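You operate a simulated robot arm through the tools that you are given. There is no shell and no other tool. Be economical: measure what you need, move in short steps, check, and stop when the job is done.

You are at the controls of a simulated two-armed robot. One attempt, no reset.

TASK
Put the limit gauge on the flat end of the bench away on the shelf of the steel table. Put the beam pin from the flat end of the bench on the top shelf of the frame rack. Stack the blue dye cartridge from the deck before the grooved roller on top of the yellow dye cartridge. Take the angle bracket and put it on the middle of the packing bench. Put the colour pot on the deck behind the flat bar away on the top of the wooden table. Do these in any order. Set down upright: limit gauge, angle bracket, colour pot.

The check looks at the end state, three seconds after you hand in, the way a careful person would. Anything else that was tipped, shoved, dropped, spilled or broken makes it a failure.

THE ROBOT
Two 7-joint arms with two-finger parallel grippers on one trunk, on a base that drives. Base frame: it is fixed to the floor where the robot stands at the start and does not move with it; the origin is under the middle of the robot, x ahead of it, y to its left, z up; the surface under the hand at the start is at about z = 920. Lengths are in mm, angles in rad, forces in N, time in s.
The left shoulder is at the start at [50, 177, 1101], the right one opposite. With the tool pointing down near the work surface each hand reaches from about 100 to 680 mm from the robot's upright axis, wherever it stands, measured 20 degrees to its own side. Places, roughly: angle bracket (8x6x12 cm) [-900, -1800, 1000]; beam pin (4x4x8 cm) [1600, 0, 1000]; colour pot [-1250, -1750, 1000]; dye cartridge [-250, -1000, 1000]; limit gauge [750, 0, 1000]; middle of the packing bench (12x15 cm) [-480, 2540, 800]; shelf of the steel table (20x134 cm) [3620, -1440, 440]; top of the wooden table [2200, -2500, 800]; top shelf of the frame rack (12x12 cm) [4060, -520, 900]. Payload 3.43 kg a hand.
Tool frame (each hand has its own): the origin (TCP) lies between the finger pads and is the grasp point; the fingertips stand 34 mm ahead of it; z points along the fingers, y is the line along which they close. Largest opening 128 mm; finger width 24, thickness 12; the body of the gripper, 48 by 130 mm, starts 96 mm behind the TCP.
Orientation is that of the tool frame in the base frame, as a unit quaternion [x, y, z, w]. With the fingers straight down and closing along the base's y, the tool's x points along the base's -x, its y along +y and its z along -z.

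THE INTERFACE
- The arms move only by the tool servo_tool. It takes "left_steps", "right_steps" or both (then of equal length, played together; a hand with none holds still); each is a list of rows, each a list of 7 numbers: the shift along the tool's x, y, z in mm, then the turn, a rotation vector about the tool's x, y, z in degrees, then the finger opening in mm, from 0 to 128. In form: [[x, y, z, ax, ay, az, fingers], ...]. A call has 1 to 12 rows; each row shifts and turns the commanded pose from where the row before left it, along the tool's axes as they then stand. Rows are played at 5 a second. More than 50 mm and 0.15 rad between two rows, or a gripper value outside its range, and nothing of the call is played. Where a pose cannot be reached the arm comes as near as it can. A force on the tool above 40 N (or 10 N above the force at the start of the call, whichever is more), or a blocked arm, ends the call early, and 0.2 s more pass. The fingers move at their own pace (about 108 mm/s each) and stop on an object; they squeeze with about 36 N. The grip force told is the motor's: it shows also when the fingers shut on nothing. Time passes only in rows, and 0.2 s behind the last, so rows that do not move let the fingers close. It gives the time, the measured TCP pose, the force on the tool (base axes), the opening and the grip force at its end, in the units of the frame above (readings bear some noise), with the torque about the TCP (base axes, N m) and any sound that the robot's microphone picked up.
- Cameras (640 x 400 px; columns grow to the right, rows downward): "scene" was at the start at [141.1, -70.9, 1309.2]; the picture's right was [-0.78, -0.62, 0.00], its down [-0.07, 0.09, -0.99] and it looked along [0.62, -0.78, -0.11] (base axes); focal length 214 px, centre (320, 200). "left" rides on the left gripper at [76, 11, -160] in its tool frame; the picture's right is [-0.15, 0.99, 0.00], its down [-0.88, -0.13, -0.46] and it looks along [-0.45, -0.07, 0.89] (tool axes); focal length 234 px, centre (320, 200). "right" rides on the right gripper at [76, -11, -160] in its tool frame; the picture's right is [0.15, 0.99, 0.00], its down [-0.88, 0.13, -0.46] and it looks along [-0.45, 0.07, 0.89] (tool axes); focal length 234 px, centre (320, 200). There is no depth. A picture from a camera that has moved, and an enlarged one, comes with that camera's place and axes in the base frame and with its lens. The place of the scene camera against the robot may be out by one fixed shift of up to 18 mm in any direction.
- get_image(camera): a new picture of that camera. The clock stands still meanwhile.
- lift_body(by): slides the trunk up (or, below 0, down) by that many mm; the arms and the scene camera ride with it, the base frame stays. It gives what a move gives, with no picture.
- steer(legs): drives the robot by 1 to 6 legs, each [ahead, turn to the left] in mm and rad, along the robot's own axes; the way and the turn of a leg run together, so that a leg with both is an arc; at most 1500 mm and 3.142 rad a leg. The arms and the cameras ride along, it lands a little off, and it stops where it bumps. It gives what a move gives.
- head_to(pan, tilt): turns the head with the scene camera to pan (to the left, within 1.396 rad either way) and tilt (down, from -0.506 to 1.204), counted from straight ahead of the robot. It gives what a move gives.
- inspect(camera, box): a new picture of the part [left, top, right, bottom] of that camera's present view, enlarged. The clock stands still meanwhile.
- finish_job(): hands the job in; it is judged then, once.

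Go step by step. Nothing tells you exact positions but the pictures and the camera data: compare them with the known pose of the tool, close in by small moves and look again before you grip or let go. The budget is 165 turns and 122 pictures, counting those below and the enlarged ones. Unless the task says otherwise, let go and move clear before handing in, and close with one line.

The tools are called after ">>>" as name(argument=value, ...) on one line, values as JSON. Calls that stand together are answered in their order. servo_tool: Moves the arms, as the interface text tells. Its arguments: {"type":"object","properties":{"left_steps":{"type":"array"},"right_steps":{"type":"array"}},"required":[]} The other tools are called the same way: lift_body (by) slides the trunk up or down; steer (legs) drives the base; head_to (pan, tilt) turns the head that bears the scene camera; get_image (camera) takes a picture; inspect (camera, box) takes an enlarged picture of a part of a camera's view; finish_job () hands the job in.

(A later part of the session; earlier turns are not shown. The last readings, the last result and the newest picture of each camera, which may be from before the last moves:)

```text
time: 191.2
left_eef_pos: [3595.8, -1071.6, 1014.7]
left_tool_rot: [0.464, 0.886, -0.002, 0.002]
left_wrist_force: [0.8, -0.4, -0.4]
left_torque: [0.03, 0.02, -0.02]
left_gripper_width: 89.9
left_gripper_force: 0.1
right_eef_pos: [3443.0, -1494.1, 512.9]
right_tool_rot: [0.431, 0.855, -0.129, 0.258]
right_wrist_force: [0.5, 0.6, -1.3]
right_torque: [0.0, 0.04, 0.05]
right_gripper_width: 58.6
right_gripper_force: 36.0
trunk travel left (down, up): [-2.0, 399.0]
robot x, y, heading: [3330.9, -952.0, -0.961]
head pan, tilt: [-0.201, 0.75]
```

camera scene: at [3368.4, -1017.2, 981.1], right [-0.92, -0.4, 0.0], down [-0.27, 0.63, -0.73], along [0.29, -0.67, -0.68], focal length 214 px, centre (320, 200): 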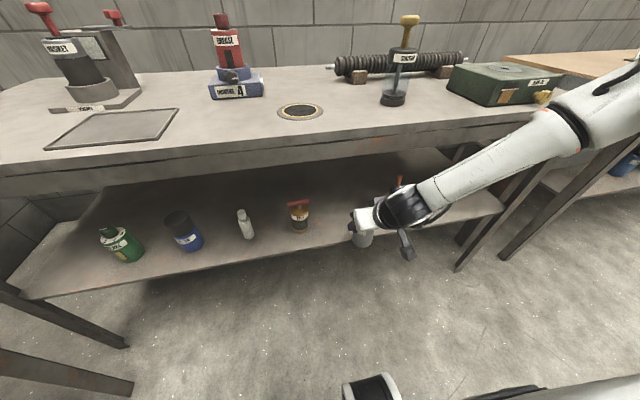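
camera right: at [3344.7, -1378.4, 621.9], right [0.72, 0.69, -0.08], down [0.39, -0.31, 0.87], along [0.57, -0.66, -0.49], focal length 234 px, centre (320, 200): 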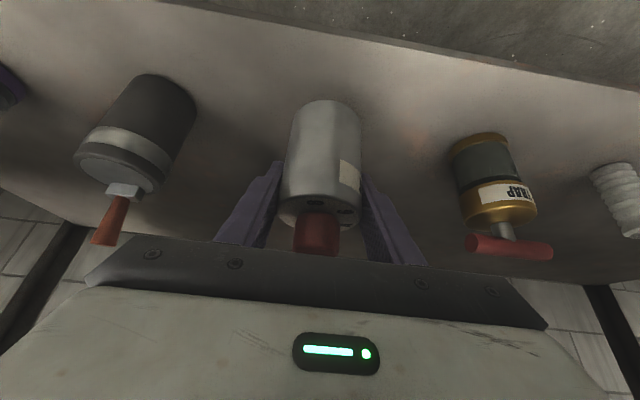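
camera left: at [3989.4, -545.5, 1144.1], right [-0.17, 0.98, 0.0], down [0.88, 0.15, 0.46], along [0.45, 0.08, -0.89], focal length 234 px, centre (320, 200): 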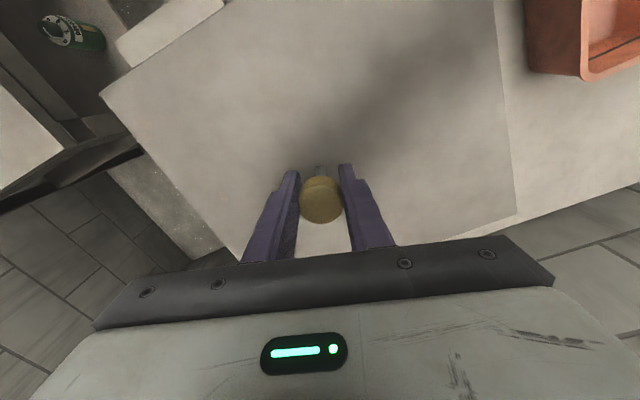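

>>> servo_tool(right_steps=[[1.1, 0, 1.7, 0, 0, 0, 0], [1.1, 0, 1.7, 0, 0, 0, 0]])

>>> servo_tool(right_steps=[[1.1, 0, 1.7, 0, 0, 0, 0]])

```text
time: 191.8
left_eef_pos: [3596.2, -1071.7, 1015.4]
left_tool_rot: [0.463, 0.886, -0.002, 0.002]
left_wrist_force: [-0.3, -0.1, 0.0]
left_torque: [-0.01, 0.0, -0.03]
left_gripper_width: 90.1
left_gripper_force: 0.2
right_eef_pos: [3443.2, -1493.6, 510.0]
right_tool_rot: [0.431, 0.855, -0.129, 0.26]
right_wrist_force: [-0.3, -0.9, -1.5]
right_torque: [0.0, -0.01, -0.02]
right_gripper_width: 58.7
right_gripper_force: 36.1
trunk travel left (down, up): [-2.0, 399.0]
robot x, y, heading: [3327.9, -953.0, -0.957]
head pan, tilt: [-0.201, 0.75]
```

```text
time: 192.2
left_eef_pos: [3595.8, -1071.1, 1015.4]
left_tool_rot: [0.463, 0.886, -0.001, 0.002]
left_wrist_force: [-0.3, -1.2, -0.5]
left_torque: [0.01, 0.03, 0.01]
left_gripper_width: 90.0
left_gripper_force: 0.0
right_eef_pos: [3443.4, -1495.6, 509.1]
right_tool_rot: [0.432, 0.854, -0.13, 0.258]
right_wrist_force: [1.0, -0.1, -1.9]
right_torque: [0.02, -0.01, -0.01]
right_gripper_width: 58.7
right_gripper_force: 36.0
trunk travel left (down, up): [-2.0, 399.0]
robot x, y, heading: [3332.0, -954.1, -0.964]
head pan, tilt: [-0.201, 0.75]
```

>>> servo_tool(right_steps=[[1.4, 0, 2.1, 0, 0, 0, 0], [1.4, 0, 2.1, 0, 0, 0, 0]])

>>> get_image(camera="right")

```text
time: 192.8
left_eef_pos: [3596.0, -1072.6, 1016.1]
left_tool_rot: [0.463, 0.886, -0.002, 0.001]
left_wrist_force: [-0.6, -0.5, -0.1]
left_torque: [-0.01, 0.03, 0.02]
left_gripper_width: 90.1
left_gripper_force: 0.1
right_eef_pos: [3444.3, -1493.5, 501.5]
right_tool_rot: [0.432, 0.854, -0.13, 0.258]
right_wrist_force: [-0.1, -0.7, -1.6]
right_torque: [0.02, -0.03, 0.03]
right_gripper_width: 58.4
right_gripper_force: 36.0
trunk travel left (down, up): [-2.0, 399.0]
robot x, y, heading: [3332.1, -952.8, -0.957]
head pan, tilt: [-0.201, 0.75]
```

```text
48 pictures are left
camera right: at [3344.6, -1378.5, 593.6], right [0.72, 0.69, -0.08], down [0.39, -0.31, 0.87], along [0.57, -0.66, -0.49], focal length 234 px, centre (320, 200)
```

right: 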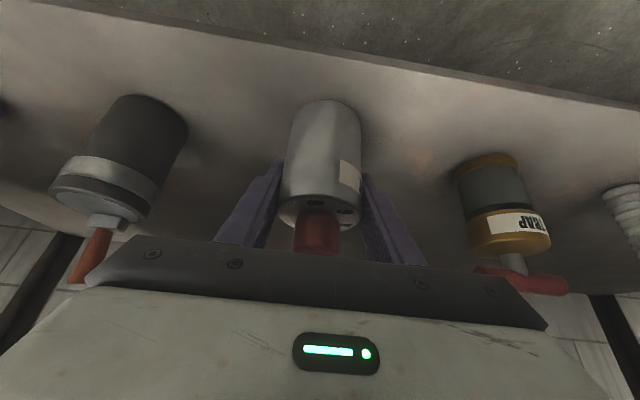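

No contact yet; continue gently.

>>> servo_tool(right_steps=[[1.4, 0, 2.1, 0, 0, 0, 0]])

>>> servo_tool(right_steps=[[1.4, 0, 2.1, 0, 0, 0, 0]])

>>> servo_tool(right_steps=[[1.4, 0, 2.1, 0, 0, 0, 0]])

```text
time: 193.2
left_eef_pos: [3597.5, -1072.5, 1016.9]
left_tool_rot: [0.463, 0.886, -0.002, 0.002]
left_wrist_force: [0.4, -0.6, 0.1]
left_torque: [0.0, 0.02, -0.02]
left_gripper_width: 90.0
left_gripper_force: 0.1
right_eef_pos: [3444.2, -1494.1, 498.3]
right_tool_rot: [0.431, 0.855, -0.129, 0.258]
right_wrist_force: [-0.2, -0.3, -1.3]
right_torque: [0.01, -0.01, -0.01]
right_gripper_width: 58.5
right_gripper_force: 35.5
trunk travel left (down, up): [-2.0, 399.0]
robot x, y, heading: [3329.7, -953.5, -0.958]
head pan, tilt: [-0.201, 0.75]
```

```text
time: 193.6
left_eef_pos: [3594.2, -1072.2, 1015.4]
left_tool_rot: [0.463, 0.886, -0.002, 0.002]
left_wrist_force: [-0.2, -0.5, -0.1]
left_torque: [-0.06, -0.01, -0.02]
left_gripper_width: 90.0
left_gripper_force: 0.1
right_eef_pos: [3443.6, -1495.0, 498.3]
right_tool_rot: [0.431, 0.855, -0.129, 0.259]
right_wrist_force: [-0.3, 0.9, 3.8]
right_torque: [0.05, 0.18, -0.02]
right_gripper_width: 58.3
right_gripper_force: 36.4
trunk travel left (down, up): [-2.0, 399.0]
robot x, y, heading: [3330.6, -951.2, -0.955]
head pan, tilt: [-0.201, 0.75]
```

```text
time: 194.0
left_eef_pos: [3595.2, -1070.3, 1015.7]
left_tool_rot: [0.463, 0.887, -0.001, 0.001]
left_wrist_force: [-1.0, 0.1, -1.1]
left_torque: [-0.01, 0.0, -0.02]
left_gripper_width: 90.2
left_gripper_force: 0.0
right_eef_pos: [3443.1, -1494.6, 499.0]
right_tool_rot: [0.431, 0.854, -0.129, 0.26]
right_wrist_force: [0.6, 1.1, 7.9]
right_torque: [0.17, 0.12, -0.05]
right_gripper_width: 58.7
right_gripper_force: 36.0
trunk travel left (down, up): [-2.0, 399.0]
robot x, y, heading: [3329.2, -954.4, -0.96]
head pan, tilt: [-0.201, 0.75]
```

Contact. Open and drive straight back.

>>> servo_tool(right_steps=[[0, 0, 0, 0, 0, 0, 60], [0, 0, 0, 0, 0, 0, 75], [0, 0, 0, 0, 0, 0, 95], [0, 0, 0, 0, 0, 0, 95]])

>>> get_image(camera="right")

>>> steer(legs=[[-260, 0]])

>>> get_image(camera="scene")

```text
time: 195.0
left_eef_pos: [3596.5, -1071.3, 1015.3]
left_tool_rot: [0.463, 0.887, -0.002, 0.002]
left_wrist_force: [-0.9, 0.0, -1.1]
left_torque: [0.03, 0.02, 0.01]
left_gripper_width: 90.0
left_gripper_force: 0.1
right_eef_pos: [3441.5, -1494.7, 496.6]
right_tool_rot: [0.431, 0.855, -0.129, 0.26]
right_wrist_force: [0.4, 0.3, 0.4]
right_torque: [-0.01, 0.01, 0.03]
right_gripper_width: 94.6
right_gripper_force: 0.0
trunk travel left (down, up): [-2.0, 399.0]
robot x, y, heading: [3330.9, -953.1, -0.957]
head pan, tilt: [-0.201, 0.75]
```

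```text
47 pictures are left
camera right: at [3342.8, -1378.8, 589.0], right [0.72, 0.69, -0.08], down [0.39, -0.31, 0.87], along [0.57, -0.66, -0.49], focal length 234 px, centre (320, 200)
```

right: 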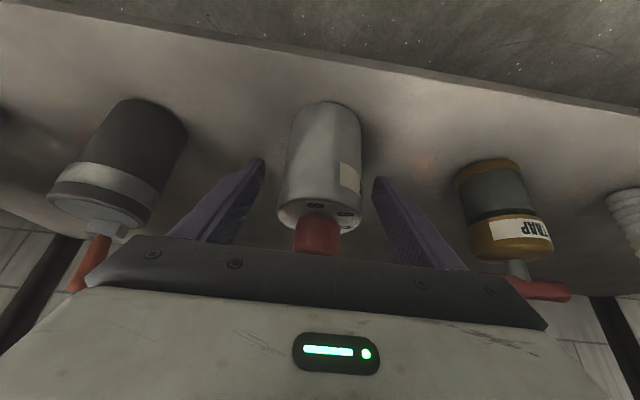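

```text
time: 196.9
left_eef_pos: [3447.8, -858.9, 1014.7]
left_tool_rot: [0.462, 0.887, -0.002, 0.002]
left_wrist_force: [-0.4, -1.0, 0.0]
left_torque: [-0.01, 0.0, -0.01]
left_gripper_width: 90.1
left_gripper_force: 0.1
right_eef_pos: [3294.8, -1282.8, 497.3]
right_tool_rot: [0.431, 0.855, -0.128, 0.258]
right_wrist_force: [-0.2, 0.2, -0.6]
right_torque: [0.0, -0.01, -0.02]
right_gripper_width: 95.2
right_gripper_force: 0.1
trunk travel left (down, up): [-2.0, 399.0]
robot x, y, heading: [3179.5, -738.8, -0.958]
head pan, tilt: [-0.201, 0.75]
```

```text
46 pictures are left
camera scene: at [3267.3, -872.3, 981.1], right [-0.92, -0.4, 0.0], down [-0.27, 0.63, -0.73], along [0.29, -0.67, -0.68], focal length 214 px, centre (320, 200)
```

scene: 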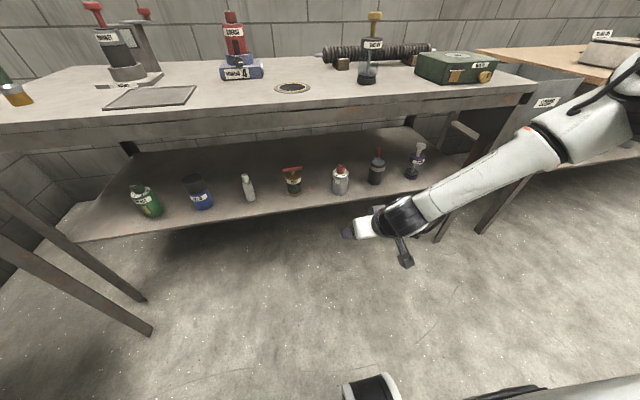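

Gauge placed. Raise the hand and trunk, turn toward the far-side aisle of the bench, and look.

>>> servo_tool(right_steps=[[-24, 0, -37, 0, 0, 0, 95], [-24, 0, -37, 0, 0, 0, 95], [-24, 0, -37, 0, 0, 0, 95], [-24, 0, -37, 0, 0, 0, 95], [-24, 0, -37, 0, 0, 0, 95], [-24, 0, -37, 0, 0, 0, 95], [-24, 0, -37, 0, 0, 0, 95], [0, 0, 0, 0, 8.3, 0, 95], [0, 0, 0, 0, 8.3, 0, 95], [0, 0, 0, 0, 8.3, 0, 95], [0, 0, 0, 0, 8.3, 0, 95]])

>>> lift_body(by=270)

>>> steer(legs=[[0, -1.625]])

>>> head_to(pan=0, tilt=0.35)

>>> get_image(camera="scene")

```text
time: 199.3
left_eef_pos: [3447.9, -860.2, 1014.6]
left_tool_rot: [0.462, 0.887, -0.002, 0.001]
left_wrist_force: [-1.1, -0.2, 0.5]
left_torque: [-0.05, -0.06, -0.03]
left_gripper_width: 90.3
left_gripper_force: 0.1
right_eef_pos: [3290.3, -1280.1, 806.9]
right_tool_rot: [0.45, 0.893, 0.001, 0.002]
right_wrist_force: [-0.4, 1.2, 0.2]
right_torque: [-0.02, 0.01, 0.03]
right_gripper_width: 95.2
right_gripper_force: 0.1
trunk travel left (down, up): [-2.0, 399.0]
robot x, y, heading: [3184.7, -744.0, -0.953]
head pan, tilt: [-0.201, 0.75]
```

```text
time: 202.0
left_eef_pos: [3447.1, -859.4, 1285.2]
left_tool_rot: [0.463, 0.887, -0.002, 0.002]
left_wrist_force: [0.5, -0.6, -0.5]
left_torque: [0.03, 0.01, 0.0]
left_gripper_width: 89.9
left_gripper_force: 0.0
right_eef_pos: [3291.4, -1279.9, 1076.7]
right_tool_rot: [0.449, 0.893, 0.0, 0.004]
right_wrist_force: [0.4, -0.6, 0.0]
right_torque: [0.02, -0.02, -0.03]
right_gripper_width: 95.2
right_gripper_force: 0.1
trunk travel left (down, up): [-272.0, 129.0]
robot x, y, heading: [3180.4, -740.7, -0.956]
head pan, tilt: [-0.201, 0.75]
```

```text
time: 206.3
left_eef_pos: [3049.6, -1001.1, 1285.6]
left_tool_rot: [0.96, 0.279, -0.002, -0.001]
left_wrist_force: [-0.3, -0.5, 0.4]
left_torque: [-0.01, 0.03, -0.01]
left_gripper_width: 89.9
left_gripper_force: 0.0
right_eef_pos: [2635.1, -829.1, 1076.5]
right_tool_rot: [0.956, 0.293, -0.003, 0.003]
right_wrist_force: [0.7, -0.6, -0.4]
right_torque: [0.01, -0.04, 0.03]
right_gripper_width: 95.1
right_gripper_force: 0.1
trunk travel left (down, up): [-272.0, 129.0]
robot x, y, heading: [3179.3, -740.4, -2.572]
head pan, tilt: [-0.201, 0.75]
```

```text
time: 207.2
left_eef_pos: [3050.8, -1002.6, 1285.3]
left_tool_rot: [0.96, 0.28, -0.002, 0.0]
left_wrist_force: [0.5, 0.3, -0.7]
left_torque: [0.04, 0.02, -0.03]
left_gripper_width: 90.0
left_gripper_force: 0.1
right_eef_pos: [2635.7, -828.0, 1075.5]
right_tool_rot: [0.956, 0.293, -0.002, 0.002]
right_wrist_force: [0.1, -0.2, 0.7]
right_torque: [-0.02, 0.0, 0.03]
right_gripper_width: 94.8
right_gripper_force: 0.0
trunk travel left (down, up): [-272.0, 129.0]
robot x, y, heading: [3183.0, -739.7, -2.57]
head pan, tilt: [0.0, 0.351]
```

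```text
45 pictures are left
camera scene: at [3056.5, -826.8, 1286.7], right [-0.54, 0.84, 0.0], down [0.29, 0.19, -0.94], along [-0.79, -0.51, -0.34], focal length 214 px, centre (320, 200)
```

scene: 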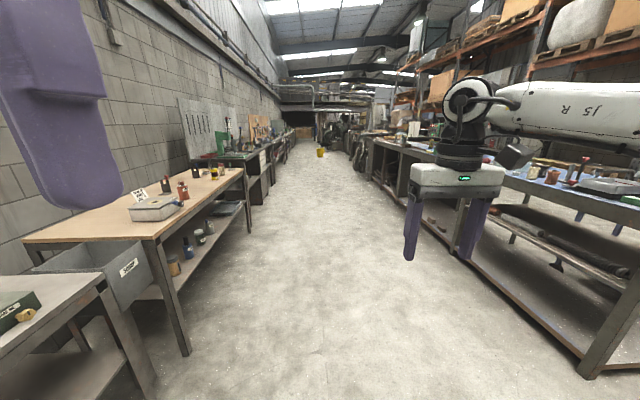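

The aisle is clear. Retract the right hand and drive along the far side to opposite the cartridges.

>>> servo_tool(right_steps=[[42, 0, -25, 0, 0, 0, 95], [42, 0, -25, 0, 0, 0, 95], [42, 0, -25, 0, 0, 0, 95], [42, 0, -25, 0, 0, 0, 95], [42, 0, -25, 0, 0, 0, 95]])

>>> steer(legs=[[0, -0.21], [1430, 0], [1430, 0], [0, -1.1]])

>>> head_to(pan=0, tilt=0.4)

>>> get_image(camera="scene")

```text
time: 208.4
left_eef_pos: [3050.4, -1001.3, 1285.6]
left_tool_rot: [0.96, 0.28, -0.003, 0.001]
left_wrist_force: [0.1, 0.7, -0.5]
left_torque: [-0.03, 0.03, 0.01]
left_gripper_width: 90.2
left_gripper_force: 0.1
right_eef_pos: [2812.6, -708.4, 1201.1]
right_tool_rot: [0.956, 0.294, -0.003, 0.002]
right_wrist_force: [-0.3, 0.3, 0.5]
right_torque: [0.03, 0.01, -0.04]
right_gripper_width: 95.0
right_gripper_force: 0.1
trunk travel left (down, up): [-272.0, 129.0]
robot x, y, heading: [3181.4, -741.9, -2.577]
head pan, tilt: [0.0, 0.351]
```

```text
time: 225.9
left_eef_pos: [180.7, -1663.4, 1284.7]
left_tool_rot: [0.927, -0.376, -0.001, -0.002]
left_wrist_force: [0.3, 0.1, 0.9]
left_torque: [0.02, 0.02, 0.0]
left_gripper_width: 90.0
left_gripper_force: 0.2
right_eef_pos: [411.4, -1363.2, 1199.7]
right_tool_rot: [0.932, -0.363, -0.003, 0.001]
right_wrist_force: [0.3, 0.2, -0.2]
right_torque: [0.01, -0.01, 0.0]
right_gripper_width: 95.1
right_gripper_force: 0.0
trunk travel left (down, up): [-272.0, 129.0]
robot x, y, heading: [464.2, -1730.0, 2.372]
head pan, tilt: [0.0, 0.351]
```

```text
time: 226.6
left_eef_pos: [179.2, -1663.4, 1286.8]
left_tool_rot: [0.926, -0.377, -0.001, -0.002]
left_wrist_force: [0.5, 0.6, -0.1]
left_torque: [0.01, 0.0, 0.01]
left_gripper_width: 89.9
left_gripper_force: 0.0
right_eef_pos: [410.8, -1363.2, 1199.1]
right_tool_rot: [0.932, -0.363, -0.003, -0.001]
right_wrist_force: [-0.1, 0.1, -0.3]
right_torque: [0.02, -0.05, -0.02]
right_gripper_width: 94.9
right_gripper_force: 0.0
trunk travel left (down, up): [-272.0, 129.0]
robot x, y, heading: [467.4, -1732.7, 2.374]
head pan, tilt: [0.0, 0.4]
```

```text
44 pictures are left
camera scene: at [362.4, -1615.6, 1282.2], right [0.7, 0.72, 0.0], down [0.28, -0.27, -0.92], along [-0.66, 0.64, -0.39], focal length 214 px, centre (320, 200)
```

scene: 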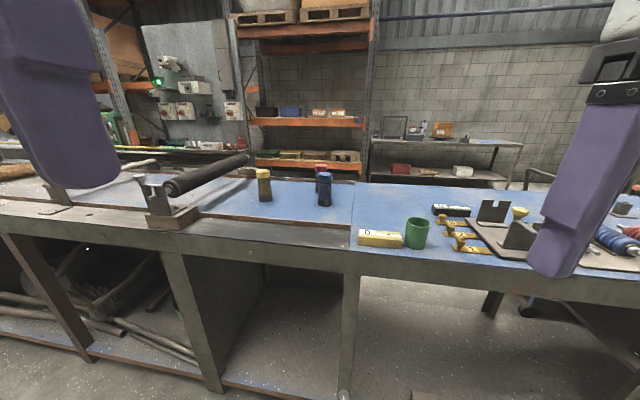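

I see blue, yellow and red cartridges on the deck before the roller. Zoom.

>>> inspect(camera="scene", box=[240, 150, 360, 225])

>>> inspect(camera="scene", box=[0, 110, 240, 260])

```text
5.33 times, centred on (300, 188) of scene
camera zoom: at [362.4, -1615.6, 1282.2], right [0.7, 0.72, 0.0], down [0.28, -0.27, -0.92], along [-0.66, 0.64, -0.39], focal length 1144 px, centre (427, 267)
```

zoom: 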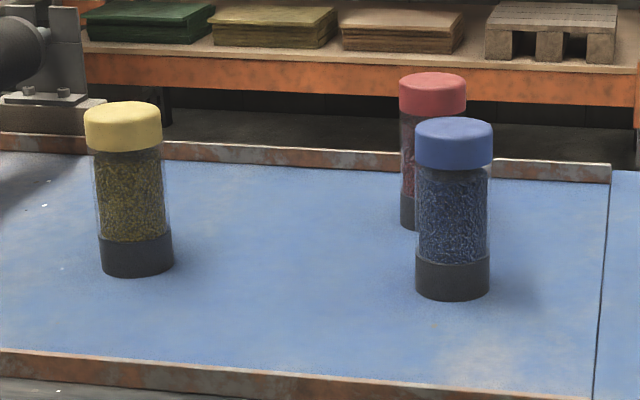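

```text
2.67 times, centred on (120, 185) of scene
camera zoom: at [362.4, -1615.6, 1282.2], right [0.7, 0.72, 0.0], down [0.28, -0.27, -0.92], along [-0.66, 0.64, -0.39], focal length 572 px, centre (853, 240)
```

zoom: 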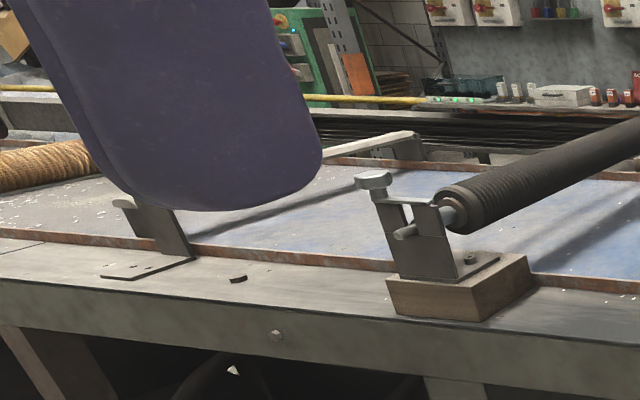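

Blue cartridge ≈(-211,-1032), yellow ≈(-424,-1185); the angle bracket is on the deck margin near (-907,-1832). Drive to face the cartridges.

>>> steer(legs=[[0, 0.335], [490, 0], [0, -0.58]])

>>> head_to(pan=0, tilt=0.6)

>>> get_image(camera="scene")

```text
time: 229.7
left_eef_pos: [-113.4, -1625.3, 1285.3]
left_tool_rot: [0.975, -0.222, -0.003, -0.001]
left_wrist_force: [1.1, -0.5, 0.0]
left_torque: [0.05, 0.08, 0.02]
left_gripper_width: 89.9
left_gripper_force: 0.1
right_eef_pos: [9.6, -1268.3, 1198.8]
right_tool_rot: [0.978, -0.208, -0.002, 0.0]
right_wrist_force: [0.5, 0.0, -0.6]
right_torque: [0.01, 0.06, 0.0]
right_gripper_width: 95.0
right_gripper_force: 0.1
trunk travel left (down, up): [-272.0, 129.0]
robot x, y, heading: [177.6, -1598.6, 2.686]
head pan, tilt: [0.0, 0.4]
stopped in leg 2: the robot was blocked; the commanded pose is now the measured one
```

```text
time: 230.5
left_eef_pos: [-115.5, -1625.8, 1284.7]
left_tool_rot: [0.975, -0.223, -0.001, -0.003]
left_wrist_force: [0.2, -0.3, 0.6]
left_torque: [-0.01, 0.02, 0.03]
left_gripper_width: 90.1
left_gripper_force: 0.1
right_eef_pos: [8.3, -1268.0, 1200.7]
right_tool_rot: [0.978, -0.209, -0.003, 0.001]
right_wrist_force: [0.1, 0.4, 1.1]
right_torque: [-0.02, -0.04, 0.0]
right_gripper_width: 95.0
right_gripper_force: 0.1
trunk travel left (down, up): [-272.0, 129.0]
robot x, y, heading: [177.6, -1597.7, 2.689]
head pan, tilt: [0.0, 0.6]
```

```text
41 pictures are left
camera scene: at [48.0, -1528.2, 1264.0], right [0.44, 0.9, 0.0], down [0.51, -0.25, -0.83], along [-0.74, 0.36, -0.56], focal length 214 px, centre (320, 200)
```

scene: 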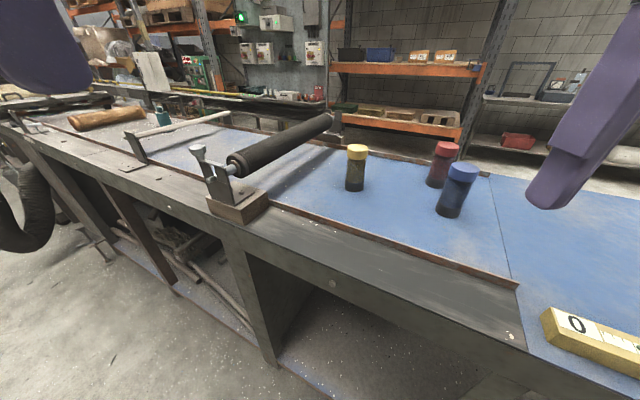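

Blocked again — check what the base touched, via the right wrist camera.

>>> get_image(camera="right")

```text
40 pictures are left
camera right: at [82.8, -1287.4, 1359.5], right [-0.27, -0.96, 0.0], down [-0.85, 0.24, 0.46], along [-0.44, 0.12, -0.89], focal length 234 px, centre (320, 200)
```

right: 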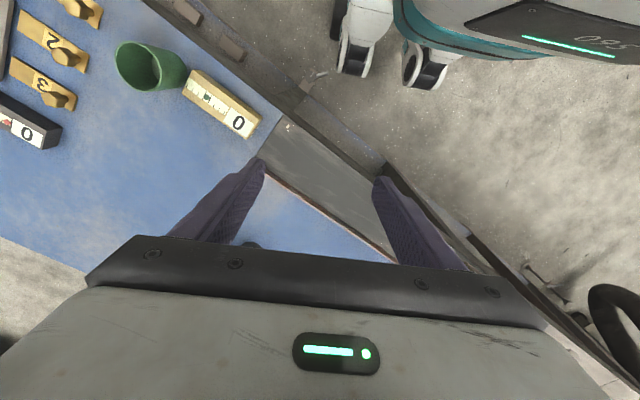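

A lower rail of the bench stops the base around n≈-1110. Back off, shift sideways, then approach squarely.

>>> steer(legs=[[-70, 0], [0, 1.012], [140, 0], [0, -1.571], [130, 0]])

>>> head_to(pan=0.1, tilt=0.7)

>>> get_image(camera="scene")

```text
time: 239.8
left_eef_pos: [-204.1, -1477.7, 1285.1]
left_tool_rot: [0.876, -0.482, 0.001, -0.002]
left_wrist_force: [-0.2, -0.6, 0.3]
left_torque: [0.05, 0.02, 0.01]
left_gripper_width: 89.9
left_gripper_force: 0.0
right_eef_pos: [89.9, -1239.6, 1200.0]
right_tool_rot: [0.882, -0.472, -0.002, 0.001]
right_wrist_force: [-0.7, -0.8, 0.3]
right_torque: [0.05, 0.03, 0.02]
right_gripper_width: 95.1
right_gripper_force: 0.2
trunk travel left (down, up): [-272.0, 129.0]
robot x, y, heading: [58.7, -1611.0, 2.134]
head pan, tilt: [0.0, 0.6]
stopped in leg 5: the robot was blocked; the commanded pose is now the measured one
```

```text
time: 240.5
left_eef_pos: [-206.3, -1476.9, 1284.1]
left_tool_rot: [0.877, -0.481, 0.0, 0.0]
left_wrist_force: [-0.1, 0.5, -0.2]
left_torque: [0.0, 0.0, -0.03]
left_gripper_width: 89.9
left_gripper_force: 0.1
right_eef_pos: [90.5, -1238.5, 1198.7]
right_tool_rot: [0.882, -0.471, -0.001, 0.002]
right_wrist_force: [0.3, 0.3, 0.3]
right_torque: [-0.02, -0.02, 0.0]
right_gripper_width: 95.1
right_gripper_force: 0.0
trunk travel left (down, up): [-272.0, 129.0]
robot x, y, heading: [55.3, -1611.1, 2.13]
head pan, tilt: [0.099, 0.7]
```

```text
39 pictures are left
camera scene: at [-18.5, -1481.9, 1255.4], right [0.79, 0.61, 0.0], down [0.4, -0.51, -0.77], along [-0.47, 0.6, -0.64], focal length 214 px, centre (320, 200)
```

scene: 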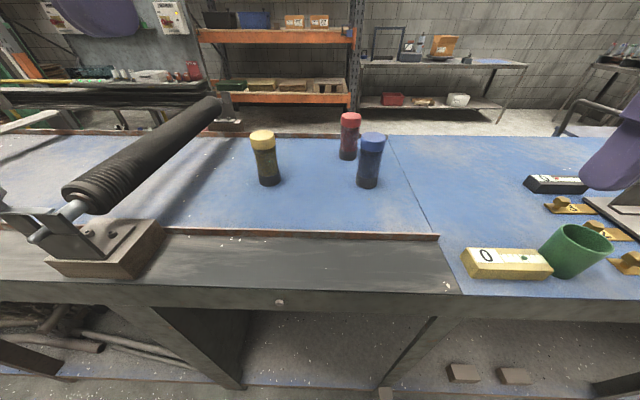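

Base front extends ~280 mm, so cartridges are ~630 ahead. Try the left hand to above blue.

>>> servo_tool(left_steps=[[-36.5, -24, 10, 0, 0, 0, 110], [-36.5, -24, 10, 0, 0, 0, 110], [-36.5, -24, 10, 0, 0, 0, 110], [-36.5, -24, 10, 0, 0, 0, 110], [-36.5, -24, 10, 0, 0, 0, 110], [-36.5, -24, 10, 0, 0, 0, 110], [-36.5, -24, 10, 0, 0, 0, 110], [-36.5, -24, 10, 0, 0, 0, 110], [-36.5, -24, 10, 0, 0, 0, 110], [-36.5, -24, 10, 0, 0, 0, 110]])

>>> get_image(camera="left")

```text
time: 242.9
left_eef_pos: [-231.6, -1164.5, 1173.8]
left_tool_rot: [0.892, -0.451, 0.011, -0.027]
left_wrist_force: [0.4, 0.0, 1.0]
left_torque: [-0.01, 0.03, 0.0]
left_gripper_width: 109.9
left_gripper_force: 0.1
left hand out of reach, approached as far as the arm can: row 7, 8, 9, 10
right_eef_pos: [89.8, -1238.8, 1199.1]
right_tool_rot: [0.882, -0.471, -0.002, 0.0]
right_wrist_force: [0.0, 0.5, 0.1]
right_torque: [0.04, 0.01, -0.01]
right_gripper_width: 95.0
right_gripper_force: 0.1
trunk travel left (down, up): [-272.0, 129.0]
robot x, y, heading: [53.2, -1606.8, 2.129]
head pan, tilt: [0.099, 0.7]
stopped in row 10 (left hand): the arm was blocked; the commanded pose is now the measured one
```

```text
38 pictures are left
camera left: at [-202.7, -1238.2, 1330.9], right [-0.88, -0.47, -0.06], down [-0.44, 0.77, 0.47], along [-0.17, 0.44, -0.88], focal length 234 px, centre (320, 200)
```

left: 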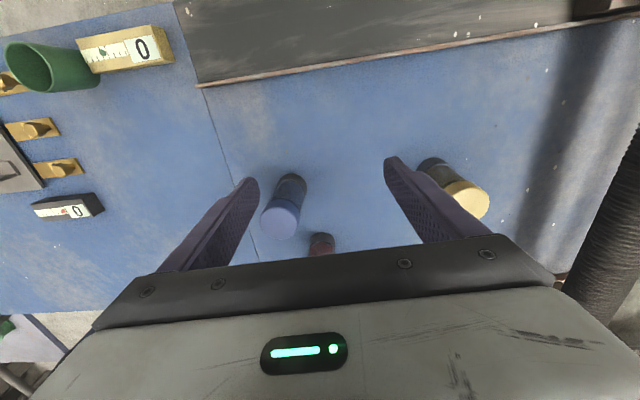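

The wrist is too high relative to the shoulder. Raise the trunk fully and extend again.

>>> lift_body(by=128)

>>> servo_tool(left_steps=[[0, 0, 0, -3.3, 0.3, 0, 110], [0, 0, 35, 0, 0, 0, 110], [0, 0, 35, 0, 0, 0, 110], [0, 0, 35, 0, 0, 0, 110], [-38, -15, 0, 0, 0, 0, 110], [-38, -15, 0, 0, 0, 0, 110], [-30, -15, 0, 0, 0, 0, 110]])

>>> get_image(camera="left")

```text
time: 244.4
left_eef_pos: [-231.2, -1163.8, 1301.9]
left_tool_rot: [0.892, -0.451, 0.012, -0.026]
left_wrist_force: [-0.1, -0.1, 0.2]
left_torque: [0.0, -0.01, -0.01]
left_gripper_width: 109.9
left_gripper_force: 0.2
right_eef_pos: [89.9, -1237.8, 1326.3]
right_tool_rot: [0.882, -0.471, -0.002, 0.001]
right_wrist_force: [-1.0, -0.2, -1.3]
right_torque: [-0.04, 0.01, 0.0]
right_gripper_width: 94.8
right_gripper_force: 0.1
trunk travel left (down, up): [-400.0, 1.0]
robot x, y, heading: [58.3, -1613.4, 2.13]
head pan, tilt: [0.099, 0.7]
```

```text
time: 246.2
left_eef_pos: [-257.4, -1120.1, 1186.1]
left_tool_rot: [0.903, -0.429, 0.006, -0.011]
left_wrist_force: [-0.1, -1.3, -0.4]
left_torque: [0.01, -0.01, 0.0]
left_gripper_width: 109.7
left_gripper_force: 0.0
left hand out of reach, approached as far as the arm can: row 1, 6, 7
right_eef_pos: [89.1, -1239.4, 1327.1]
right_tool_rot: [0.882, -0.471, -0.001, 0.001]
right_wrist_force: [-0.9, 0.2, 0.1]
right_torque: [0.04, -0.06, -0.01]
right_gripper_width: 94.8
right_gripper_force: 0.1
trunk travel left (down, up): [-400.0, 1.0]
robot x, y, heading: [57.2, -1614.1, 2.128]
head pan, tilt: [0.099, 0.7]
stopped in row 7 (left hand): the arm was blocked; the commanded pose is now the measured one
```

```text
37 pictures are left
camera left: at [-221.2, -1187.4, 1343.8], right [-0.86, -0.51, -0.02], down [-0.46, 0.76, 0.46], along [-0.22, 0.4, -0.89], focal length 234 px, centre (320, 200)
```

left: 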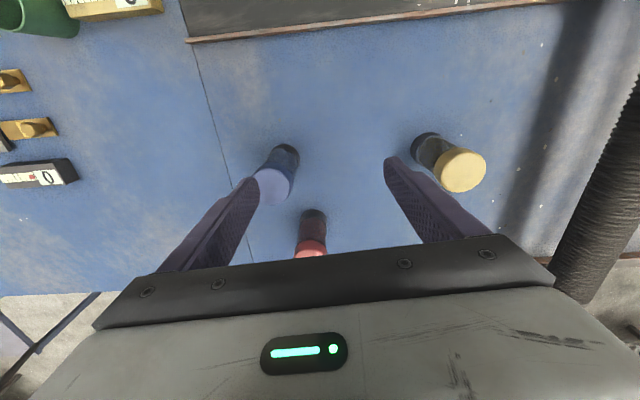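

Reach is limited across the body. Shift the base ~240 mm toward +u so blue is on the left arm's own side.

>>> servo_tool(left_steps=[[40, 10, -15, 0, 0, 0, 110], [40, 10, -15, 0, 0, 0, 110], [40, 10, -15, 0, 0, 0, 110], [40, 10, -15, 0, 0, 0, 110], [0, 0, 0, -1.2, 0, 0, 110]])

>>> steer(legs=[[-250, 0], [0, -1.571], [245, 0], [0, 1.571], [235, 0]])

>>> get_image(camera="left")

```text
time: 247.4
left_eef_pos: [-187.2, -1267.3, 1245.3]
left_tool_rot: [0.902, -0.431, 0.0, 0.001]
left_wrist_force: [0.1, 0.4, 0.7]
left_torque: [-0.02, 0.01, -0.01]
left_gripper_width: 110.0
left_gripper_force: 0.0
right_eef_pos: [90.2, -1237.9, 1327.5]
right_tool_rot: [0.882, -0.471, -0.003, 0.0]
right_wrist_force: [0.0, -0.6, 0.0]
right_torque: [-0.03, -0.04, -0.02]
right_gripper_width: 95.2
right_gripper_force: 0.1
trunk travel left (down, up): [-400.0, 1.0]
robot x, y, heading: [56.6, -1612.0, 2.132]
head pan, tilt: [0.099, 0.7]
```

```text
time: 259.5
left_eef_pos: [73.1, -1174.7, 1244.6]
left_tool_rot: [0.894, -0.448, 0.0, 0.0]
left_wrist_force: [-0.1, -0.1, -0.6]
left_torque: [0.04, 0.03, -0.04]
left_gripper_width: 110.0
left_gripper_force: 0.0
right_eef_pos: [350.4, -1158.0, 1326.2]
right_tool_rot: [0.873, -0.488, 0.0, 0.0]
right_wrist_force: [0.1, -0.6, -0.1]
right_torque: [-0.02, 0.03, -0.01]
right_gripper_width: 95.3
right_gripper_force: 0.1
trunk travel left (down, up): [-400.0, 1.0]
robot x, y, heading: [306.8, -1528.8, 2.093]
head pan, tilt: [0.099, 0.7]
stopped in leg 5: the robot was blocked; the commanded pose is now the measured one
```

```text
36 pictures are left
camera left: at [109.5, -1242.2, 1404.3], right [-0.88, -0.47, 0.0], down [-0.42, 0.78, 0.46], along [-0.22, 0.4, -0.89], focal length 234 px, centre (320, 200)
```

left: 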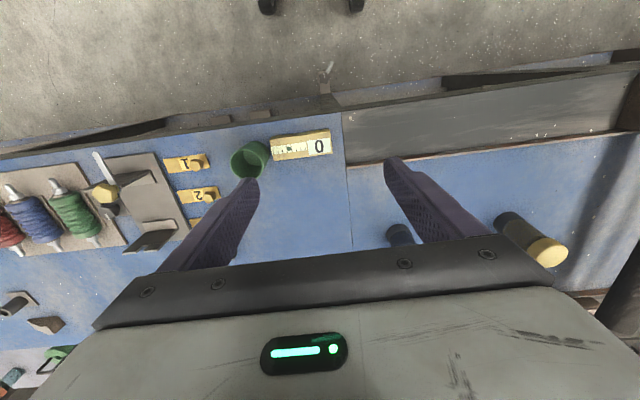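

All three blocks fit a bench foot and a ~332 mm base radius. New plan: from u≈-865, right hand picks blue and sets it nearer; left hand re-picks it and stacks it on yellow.

>>> steer(legs=[[-200, 0], [0, 1.607], [315, 0], [0, -1.571], [255, 0]])

>>> head_to(pan=0.0, tilt=0.6)

>>> get_image(camera="scene")

```text
time: 272.0
left_eef_pos: [-262.4, -1321.8, 1245.7]
left_tool_rot: [0.91, -0.414, 0.0, -0.001]
left_wrist_force: [0.2, -0.1, -0.5]
left_torque: [-0.04, 0.01, 0.02]
left_gripper_width: 110.1
left_gripper_force: 0.0
right_eef_pos: [13.7, -1284.0, 1326.7]
right_tool_rot: [0.89, -0.455, -0.002, 0.001]
right_wrist_force: [-0.2, 0.4, 0.1]
right_torque: [-0.03, -0.01, 0.03]
right_gripper_width: 95.1
right_gripper_force: 0.1
trunk travel left (down, up): [-400.0, 1.0]
robot x, y, heading: [-4.8, -1651.4, 2.171]
head pan, tilt: [0.099, 0.7]
```

```text
time: 272.7
left_eef_pos: [-262.2, -1323.4, 1245.4]
left_tool_rot: [0.91, -0.414, 0.0, -0.001]
left_wrist_force: [0.0, -0.1, -0.7]
left_torque: [0.01, -0.03, 0.02]
left_gripper_width: 110.3
left_gripper_force: 0.1
right_eef_pos: [13.7, -1283.9, 1327.3]
right_tool_rot: [0.891, -0.455, -0.002, 0.001]
right_wrist_force: [-0.1, -0.7, -0.6]
right_torque: [0.01, 0.01, -0.02]
right_gripper_width: 95.0
right_gripper_force: 0.1
trunk travel left (down, up): [-400.0, 1.0]
robot x, y, heading: [-3.7, -1656.7, 2.171]
head pan, tilt: [0.0, 0.6]
```

```text
35 pictures are left
camera scene: at [-80.2, -1522.7, 1391.9], right [0.83, 0.56, 0.0], down [0.32, -0.47, -0.82], along [-0.46, 0.68, -0.57], focal length 214 px, centre (320, 200)
```

scene: 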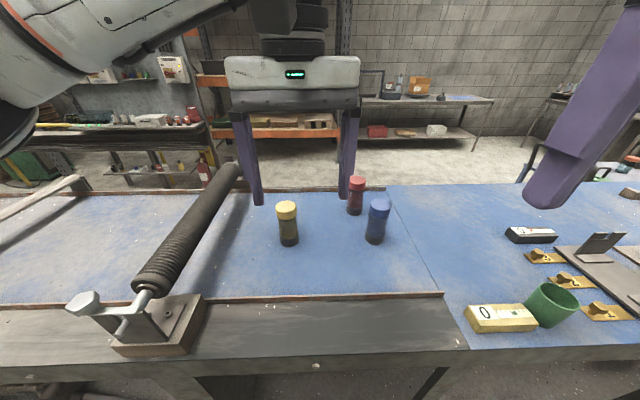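

Right hand goes above blue (616 ahead, 182 right).

>>> servo_tool(right_steps=[[-40, 4.4, 20, 0, 0, 0, 110], [-40, 4.4, 20, 0, 0, 0, 110], [-40, 4.4, 20, 0, 0, 0, 110], [-40, 4.4, 20, 0, 0, 0, 110], [-40, 4.4, 20, 0, 0, 0, 110], [-40, 4.4, 20, 0, 0, 0, 110], [-40, 4.4, 20, 0, 0, 0, 110], [-40, 4.4, 20, 0, 0, 0, 110]])

>>> get_image(camera="right")

```text
time: 274.5
left_eef_pos: [-261.6, -1322.5, 1246.0]
left_tool_rot: [0.91, -0.414, 0.0, -0.001]
left_wrist_force: [0.1, 1.0, 0.3]
left_torque: [0.03, -0.01, -0.02]
left_gripper_width: 110.1
left_gripper_force: 0.2
right_eef_pos: [-116.1, -1084.6, 1186.2]
right_tool_rot: [0.891, -0.455, -0.002, 0.001]
right_wrist_force: [0.3, 0.7, 0.8]
right_torque: [0.04, 0.02, -0.02]
right_gripper_width: 110.1
right_gripper_force: 0.0
right hand out of reach, approached as far as the arm can: row 5, 6, 7, 8
trunk travel left (down, up): [-400.0, 1.0]
robot x, y, heading: [-5.7, -1653.4, 2.166]
head pan, tilt: [0.0, 0.6]
```

```text
34 pictures are left
camera right: at [-61.6, -1139.1, 1345.5], right [-0.72, -0.7, 0.0], down [-0.62, 0.64, 0.46], along [-0.32, 0.33, -0.89], focal length 234 px, centre (320, 200)
```

right: 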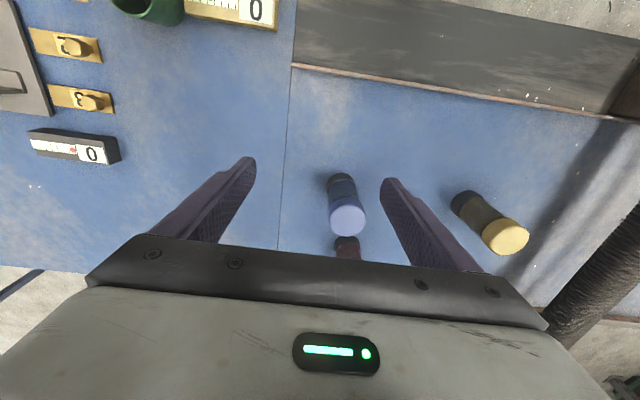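

Reach improves at lower height. Lower in the clear, then slide in horizontally to straddle blue.

>>> servo_tool(right_steps=[[0, 0, 37, 0, 0, 0, 118], [0, 0, 37, 0, 0, 0, 118], [0, 0, 37, 0, 0, 0, 118], [0, 0, 37, 0, 0, 0, 118], [0, 28, 0, 0, 0, 0, 118], [0, 28, 0, 0, 0, 0, 118], [-25, 0, 0, 0, 0, 0, 118]])

>>> get_image(camera="right")

```text
time: 276.1
left_eef_pos: [-262.8, -1323.1, 1246.1]
left_tool_rot: [0.91, -0.415, 0.0, -0.001]
left_wrist_force: [-0.4, 0.6, -0.2]
left_torque: [0.01, -0.04, -0.01]
left_gripper_width: 110.0
left_gripper_force: 0.0
right_eef_pos: [-133.1, -1110.7, 1043.7]
right_tool_rot: [0.89, -0.456, -0.002, 0.0]
right_wrist_force: [-0.2, -0.2, -0.2]
right_torque: [-0.04, 0.0, -0.01]
right_gripper_width: 118.0
right_gripper_force: 0.1
right hand out of reach, approached as far as the arm can: row 5, 6, 7
trunk travel left (down, up): [-400.0, 1.0]
robot x, y, heading: [-5.1, -1655.1, 2.163]
head pan, tilt: [0.0, 0.6]
```

```text
33 pictures are left
camera right: at [-79.2, -1163.6, 1203.0], right [-0.72, -0.7, 0.0], down [-0.62, 0.64, 0.46], along [-0.32, 0.33, -0.89], focal length 234 px, centre (320, 200)
```

right: 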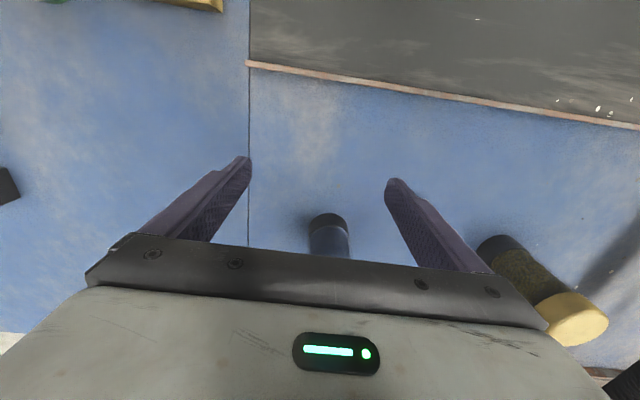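

The right arm is stuck at some joint limit; the cartridge is round so yaw is free. Test a yaw change and forward move.

>>> servo_tool(right_steps=[[0, 0, 0, 0, 0, 8, 118], [0, 0, 0, 0, 0, 8, 118], [0, 0, 0, 0, 0, 8, 118], [0, 0, 0, 0, 0, 8, 118], [-25, 0, 0, 0, 0, 0, 118], [-25, 0, 0, 0, 0, 0, 118]])

>>> head_to(pan=-0.7, tilt=0.4)

>>> get_image(camera="scene")

```text
time: 277.5
left_eef_pos: [-262.8, -1323.6, 1247.2]
left_tool_rot: [0.91, -0.415, 0.0, 0.0]
left_wrist_force: [0.3, 0.4, -0.2]
left_torque: [-0.03, 0.0, 0.02]
left_gripper_width: 110.0
left_gripper_force: 0.1
right_eef_pos: [-119.5, -1066.7, 1048.0]
right_tool_rot: [0.73, -0.683, -0.003, 0.002]
right_wrist_force: [0.1, -0.3, -0.3]
right_torque: [0.0, 0.01, 0.0]
right_gripper_width: 118.0
right_gripper_force: 0.0
right hand out of reach, approached as far as the arm can: row 5, 6
trunk travel left (down, up): [-400.0, 1.0]
robot x, y, heading: [-5.4, -1655.7, 2.169]
head pan, tilt: [0.0, 0.6]
```

```text
time: 278.5
left_eef_pos: [-261.2, -1323.1, 1246.1]
left_tool_rot: [0.91, -0.415, 0.001, -0.001]
left_wrist_force: [-0.2, -0.4, -0.2]
left_torque: [0.03, -0.01, 0.01]
left_gripper_width: 109.9
left_gripper_force: 0.0
right_eef_pos: [-119.8, -1065.1, 1047.3]
right_tool_rot: [0.73, -0.683, -0.002, 0.0]
right_wrist_force: [-0.3, -0.2, -0.5]
right_torque: [-0.01, 0.03, 0.0]
right_gripper_width: 118.0
right_gripper_force: 0.1
trunk travel left (down, up): [-400.0, 1.0]
robot x, y, heading: [-7.9, -1655.7, 2.165]
head pan, tilt: [-0.7, 0.4]
```

```text
32 pictures are left
camera scene: at [-21.1, -1503.6, 1410.2], right [0.99, -0.1, 0.0], down [-0.04, -0.39, -0.92], along [0.1, 0.92, -0.39], focal length 214 px, centre (320, 200)
```

scene: 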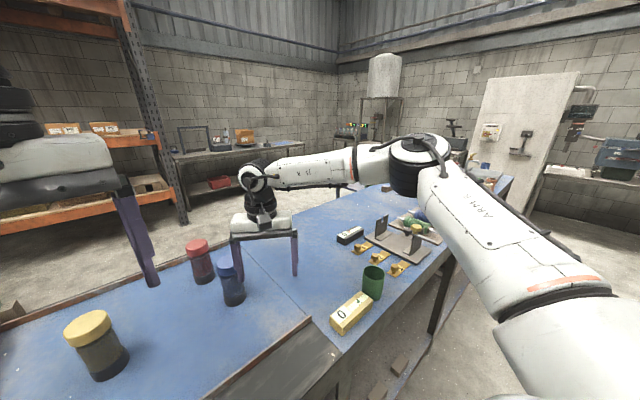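

The elbow is far out; yaw helped. Raise above the cartridge tops and move over blue.

>>> servo_tool(right_steps=[[0, 0, -35, 0, 0, 0, 118], [0, 0, -27, 0, 0, 0, 118], [0, 0, 0, 0, 0, 8, 118], [0, 0, 0, 0, 0, 8, 118], [-5, 40, 0, 0, 0, 0, 118], [-10, 40, 0, 0, 0, 0, 118]])

>>> get_image(camera="right")

```text
time: 279.9
left_eef_pos: [-262.2, -1323.1, 1245.2]
left_tool_rot: [0.91, -0.415, 0.001, 0.0]
left_wrist_force: [0.1, 0.0, 0.9]
left_torque: [0.0, 0.0, 0.0]
left_gripper_width: 110.4
left_gripper_force: 0.1
right_eef_pos: [-122.3, -1066.7, 1110.1]
right_tool_rot: [-0.628, 0.778, 0.002, -0.002]
right_wrist_force: [0.5, -0.1, 0.0]
right_torque: [0.02, 0.0, -0.02]
right_gripper_width: 118.0
right_gripper_force: 0.0
right hand out of reach, approached as far as the arm can: row 5, 6
trunk travel left (down, up): [-400.0, 1.0]
robot x, y, heading: [-5.6, -1654.8, 2.163]
head pan, tilt: [-0.7, 0.4]
```

```text
31 pictures are left
camera right: at [-126.6, -1141.7, 1270.6], right [-1.0, 0.07, 0.01], down [0.06, 0.89, 0.46], along [0.03, 0.46, -0.89], focal length 234 px, centre (320, 200)
```

right: 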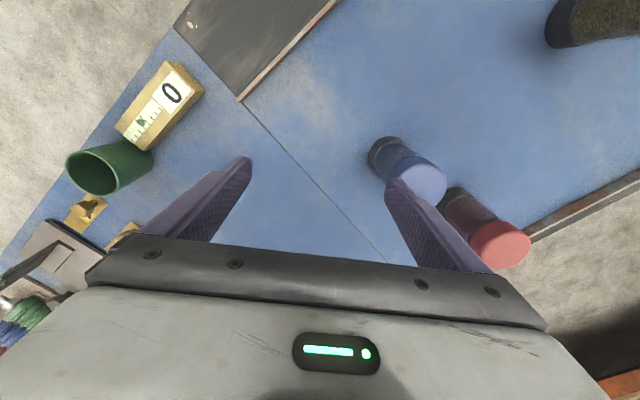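

Reset the right arm's posture: restore yaw, pull it in toward the centre (moving the left hand aside), then re-extend.

>>> servo_tool(left_steps=[[0, 0, 0, 0, 0, 0, 110], [0, 30, 0, 0, 0, 0, 110], [0, 30, 0, 0, 0, 0, 110], [0, 30, 0, 0, 0, 0, 110], [0, 30, 0, 0, 0, 0, 110], [0, 30, 0, 0, 0, 0, 110], [0, 0, 0, 0, 0, 0, 110], [0, 0, 0, 0, 0, 0, 110], [0, 0, 0, 0, 0, 0, 110], [0, 0, 0, 0, 0, 0, 110], [0, 0, 0, 0, 0, 0, 110], [0, 0, 0, 0, 0, 0, 110]], right_steps=[[0, 0, -30, 0, 0, -8, 118], [0, 0, -10, 0, 0, -8, 118], [0, 0, 0, 0, 0, -8, 118], [0, 0, 0, 0, 0, -8, 118], [0, 0, 0, 0, 0, -8, 118], [0, 0, 0, 0, 0, -8, 118], [40, 25, 0, 0, 0, 0, 118], [40, 25, 0, 0, 0, 0, 118], [40, 25, 0, 0, 0, 0, 118], [40, 25, 0, 0, 0, 0, 118], [40, 25, 0, 0, 0, 0, 118], [0, 40, 0, 0, 0, 0, 118]])

>>> servo_tool(right_steps=[[-42, -10, 0, 0, 0, 0, 118], [-42, -10, 0, 0, 0, 0, 118], [-42, -15, 0, 0, 0, 0, 118], [-42, -15, 0, 0, 0, 0, 118], [-42, -15, 0, 0, 0, 0, 118], [-42, -15, 0, 0, 0, 0, 118]])

```text
time: 282.5
left_eef_pos: [-377.9, -1420.4, 1243.7]
left_tool_rot: [0.909, -0.416, 0.0, 0.0]
left_wrist_force: [-0.4, 0.0, 0.8]
left_torque: [0.01, -0.03, 0.0]
left_gripper_width: 109.9
left_gripper_force: 0.0
right_eef_pos: [-115.9, -1311.7, 1151.1]
right_tool_rot: [0.889, -0.457, -0.002, 0.001]
right_wrist_force: [-1.4, 0.1, 0.1]
right_torque: [0.03, -0.04, 0.01]
right_gripper_width: 118.1
right_gripper_force: 0.1
right hand out of reach, approached as far as the arm can: row 1, 12
trunk travel left (down, up): [-400.0, 1.0]
robot x, y, heading: [-4.4, -1654.3, 2.165]
head pan, tilt: [-0.7, 0.4]
```

```text
time: 283.9
left_eef_pos: [-375.8, -1420.9, 1243.5]
left_tool_rot: [0.91, -0.414, 0.001, -0.001]
left_wrist_force: [0.5, 0.0, 0.2]
left_torque: [-0.02, -0.03, 0.02]
left_gripper_width: 109.9
left_gripper_force: 0.1
right_eef_pos: [-132.7, -1112.2, 1155.2]
right_tool_rot: [0.891, -0.454, -0.002, 0.001]
right_wrist_force: [-0.3, 0.7, -1.0]
right_torque: [-0.02, 0.0, -0.04]
right_gripper_width: 118.0
right_gripper_force: 0.1
right hand out of reach, approached as far as the arm can: row 2, 3, 4, 5, 6
trunk travel left (down, up): [-400.0, 1.0]
robot x, y, heading: [-5.2, -1656.1, 2.163]
head pan, tilt: [-0.7, 0.4]
```

The base acts as a circle, so I can rotate in place: turn right so blue lies on the left arm's own side, and use the left arm.

>>> servo_tool(right_steps=[[40, -15, -15, 0, 0, 0, 118], [40, -15, -15, 0, 0, 0, 118], [40, -15, -15, 0, 0, 0, 118], [40, -15, -15, 0, 0, 0, 118]])

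>>> steer(legs=[[0, -0.63]])

>>> servo_tool(left_steps=[[-35, 3, 20, 0, 0, 0, 118], [-35, 3, 20, 0, 0, 0, 118], [-35, 3, 20, 0, 0, 0, 118], [-35, 3, 20, 0, 0, 0, 118], [-35, 3, 10, 0, 0, 0, 118]])

>>> get_image(camera="left")

```text
time: 284.9
left_eef_pos: [-375.3, -1421.5, 1245.1]
left_tool_rot: [0.91, -0.414, -0.001, -0.001]
left_wrist_force: [0.5, 0.4, -0.1]
left_torque: [-0.02, 0.01, 0.02]
left_gripper_width: 110.1
left_gripper_force: 0.1
right_eef_pos: [13.1, -1207.0, 1212.9]
right_tool_rot: [0.89, -0.456, -0.002, 0.001]
right_wrist_force: [0.0, -0.3, -0.3]
right_torque: [-0.05, 0.05, -0.02]
right_gripper_width: 118.0
right_gripper_force: 0.0
trunk travel left (down, up): [-400.0, 1.0]
robot x, y, heading: [-1.4, -1656.7, 2.167]
head pan, tilt: [-0.7, 0.4]
```

```text
time: 287.1
left_eef_pos: [-167.6, -1246.3, 1245.1]
left_tool_rot: [0.737, -0.676, 0.0, -0.002]
left_wrist_force: [-0.3, 0.5, -0.6]
left_torque: [-0.01, 0.02, -0.02]
left_gripper_width: 110.2
left_gripper_force: 0.0
right_eef_pos: [273.2, -1303.0, 1213.8]
right_tool_rot: [-0.706, 0.709, 0.003, -0.001]
right_wrist_force: [-0.7, -0.1, -0.4]
right_torque: [-0.02, 0.01, 0.02]
right_gripper_width: 118.4
right_gripper_force: 0.1
trunk travel left (down, up): [-400.0, 1.0]
robot x, y, heading: [-4.2, -1655.8, 1.538]
head pan, tilt: [-0.7, 0.4]
```

```text
time: 288.3
left_eef_pos: [-200.4, -1072.2, 1154.7]
left_tool_rot: [0.737, -0.676, -0.001, 0.0]
left_wrist_force: [-0.1, 0.0, -0.1]
left_torque: [0.01, 0.0, 0.02]
left_gripper_width: 118.2
left_gripper_force: 0.2
right_eef_pos: [272.8, -1302.2, 1214.9]
right_tool_rot: [-0.706, 0.709, 0.002, -0.001]
right_wrist_force: [0.0, 0.8, -0.5]
right_torque: [0.0, 0.01, -0.04]
right_gripper_width: 117.9
right_gripper_force: 0.0
trunk travel left (down, up): [-400.0, 1.0]
robot x, y, heading: [-5.1, -1654.4, 1.537]
head pan, tilt: [-0.7, 0.4]
```

```text
30 pictures are left
camera left: at [-204.5, -1149.2, 1312.9], right [-1.0, 0.06, 0.0], down [0.05, 0.89, 0.46], along [0.03, 0.45, -0.89], focal length 234 px, centre (320, 200)
```

left: 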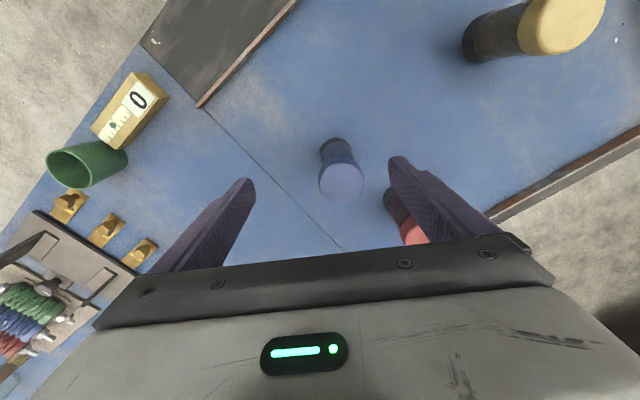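

No limit here. Blue is 37 ahead, 19 left. Align, lower, grip.

>>> servo_tool(left_steps=[[-19, 10, 0, 0, 0, 0, 118], [-18, 9, 0, 0, 0, 0, 118], [0, 0, 40, 0, 0, 0, 118]])

>>> get_image(camera="left")

```text
time: 289.1
left_eef_pos: [-219.5, -1039.1, 1114.6]
left_tool_rot: [0.737, -0.676, 0.0, -0.001]
left_wrist_force: [-1.0, -0.2, -0.5]
left_torque: [-0.03, 0.01, 0.04]
left_gripper_width: 117.9
left_gripper_force: 0.1
right_eef_pos: [272.4, -1302.1, 1214.1]
right_tool_rot: [-0.706, 0.709, 0.001, 0.0]
right_wrist_force: [0.0, 0.4, -0.4]
right_torque: [0.02, -0.01, 0.0]
right_gripper_width: 118.1
right_gripper_force: 0.1
trunk travel left (down, up): [-400.0, 1.0]
robot x, y, heading: [-8.3, -1652.6, 1.537]
head pan, tilt: [-0.7, 0.4]
```

```text
29 pictures are left
camera left: at [-224.4, -1115.2, 1273.7], right [-1.0, 0.06, 0.0], down [0.05, 0.89, 0.46], along [0.03, 0.46, -0.89], focal length 234 px, centre (320, 200)
```

left: 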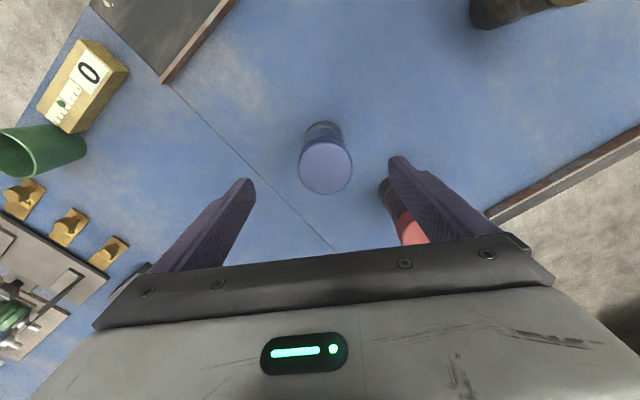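

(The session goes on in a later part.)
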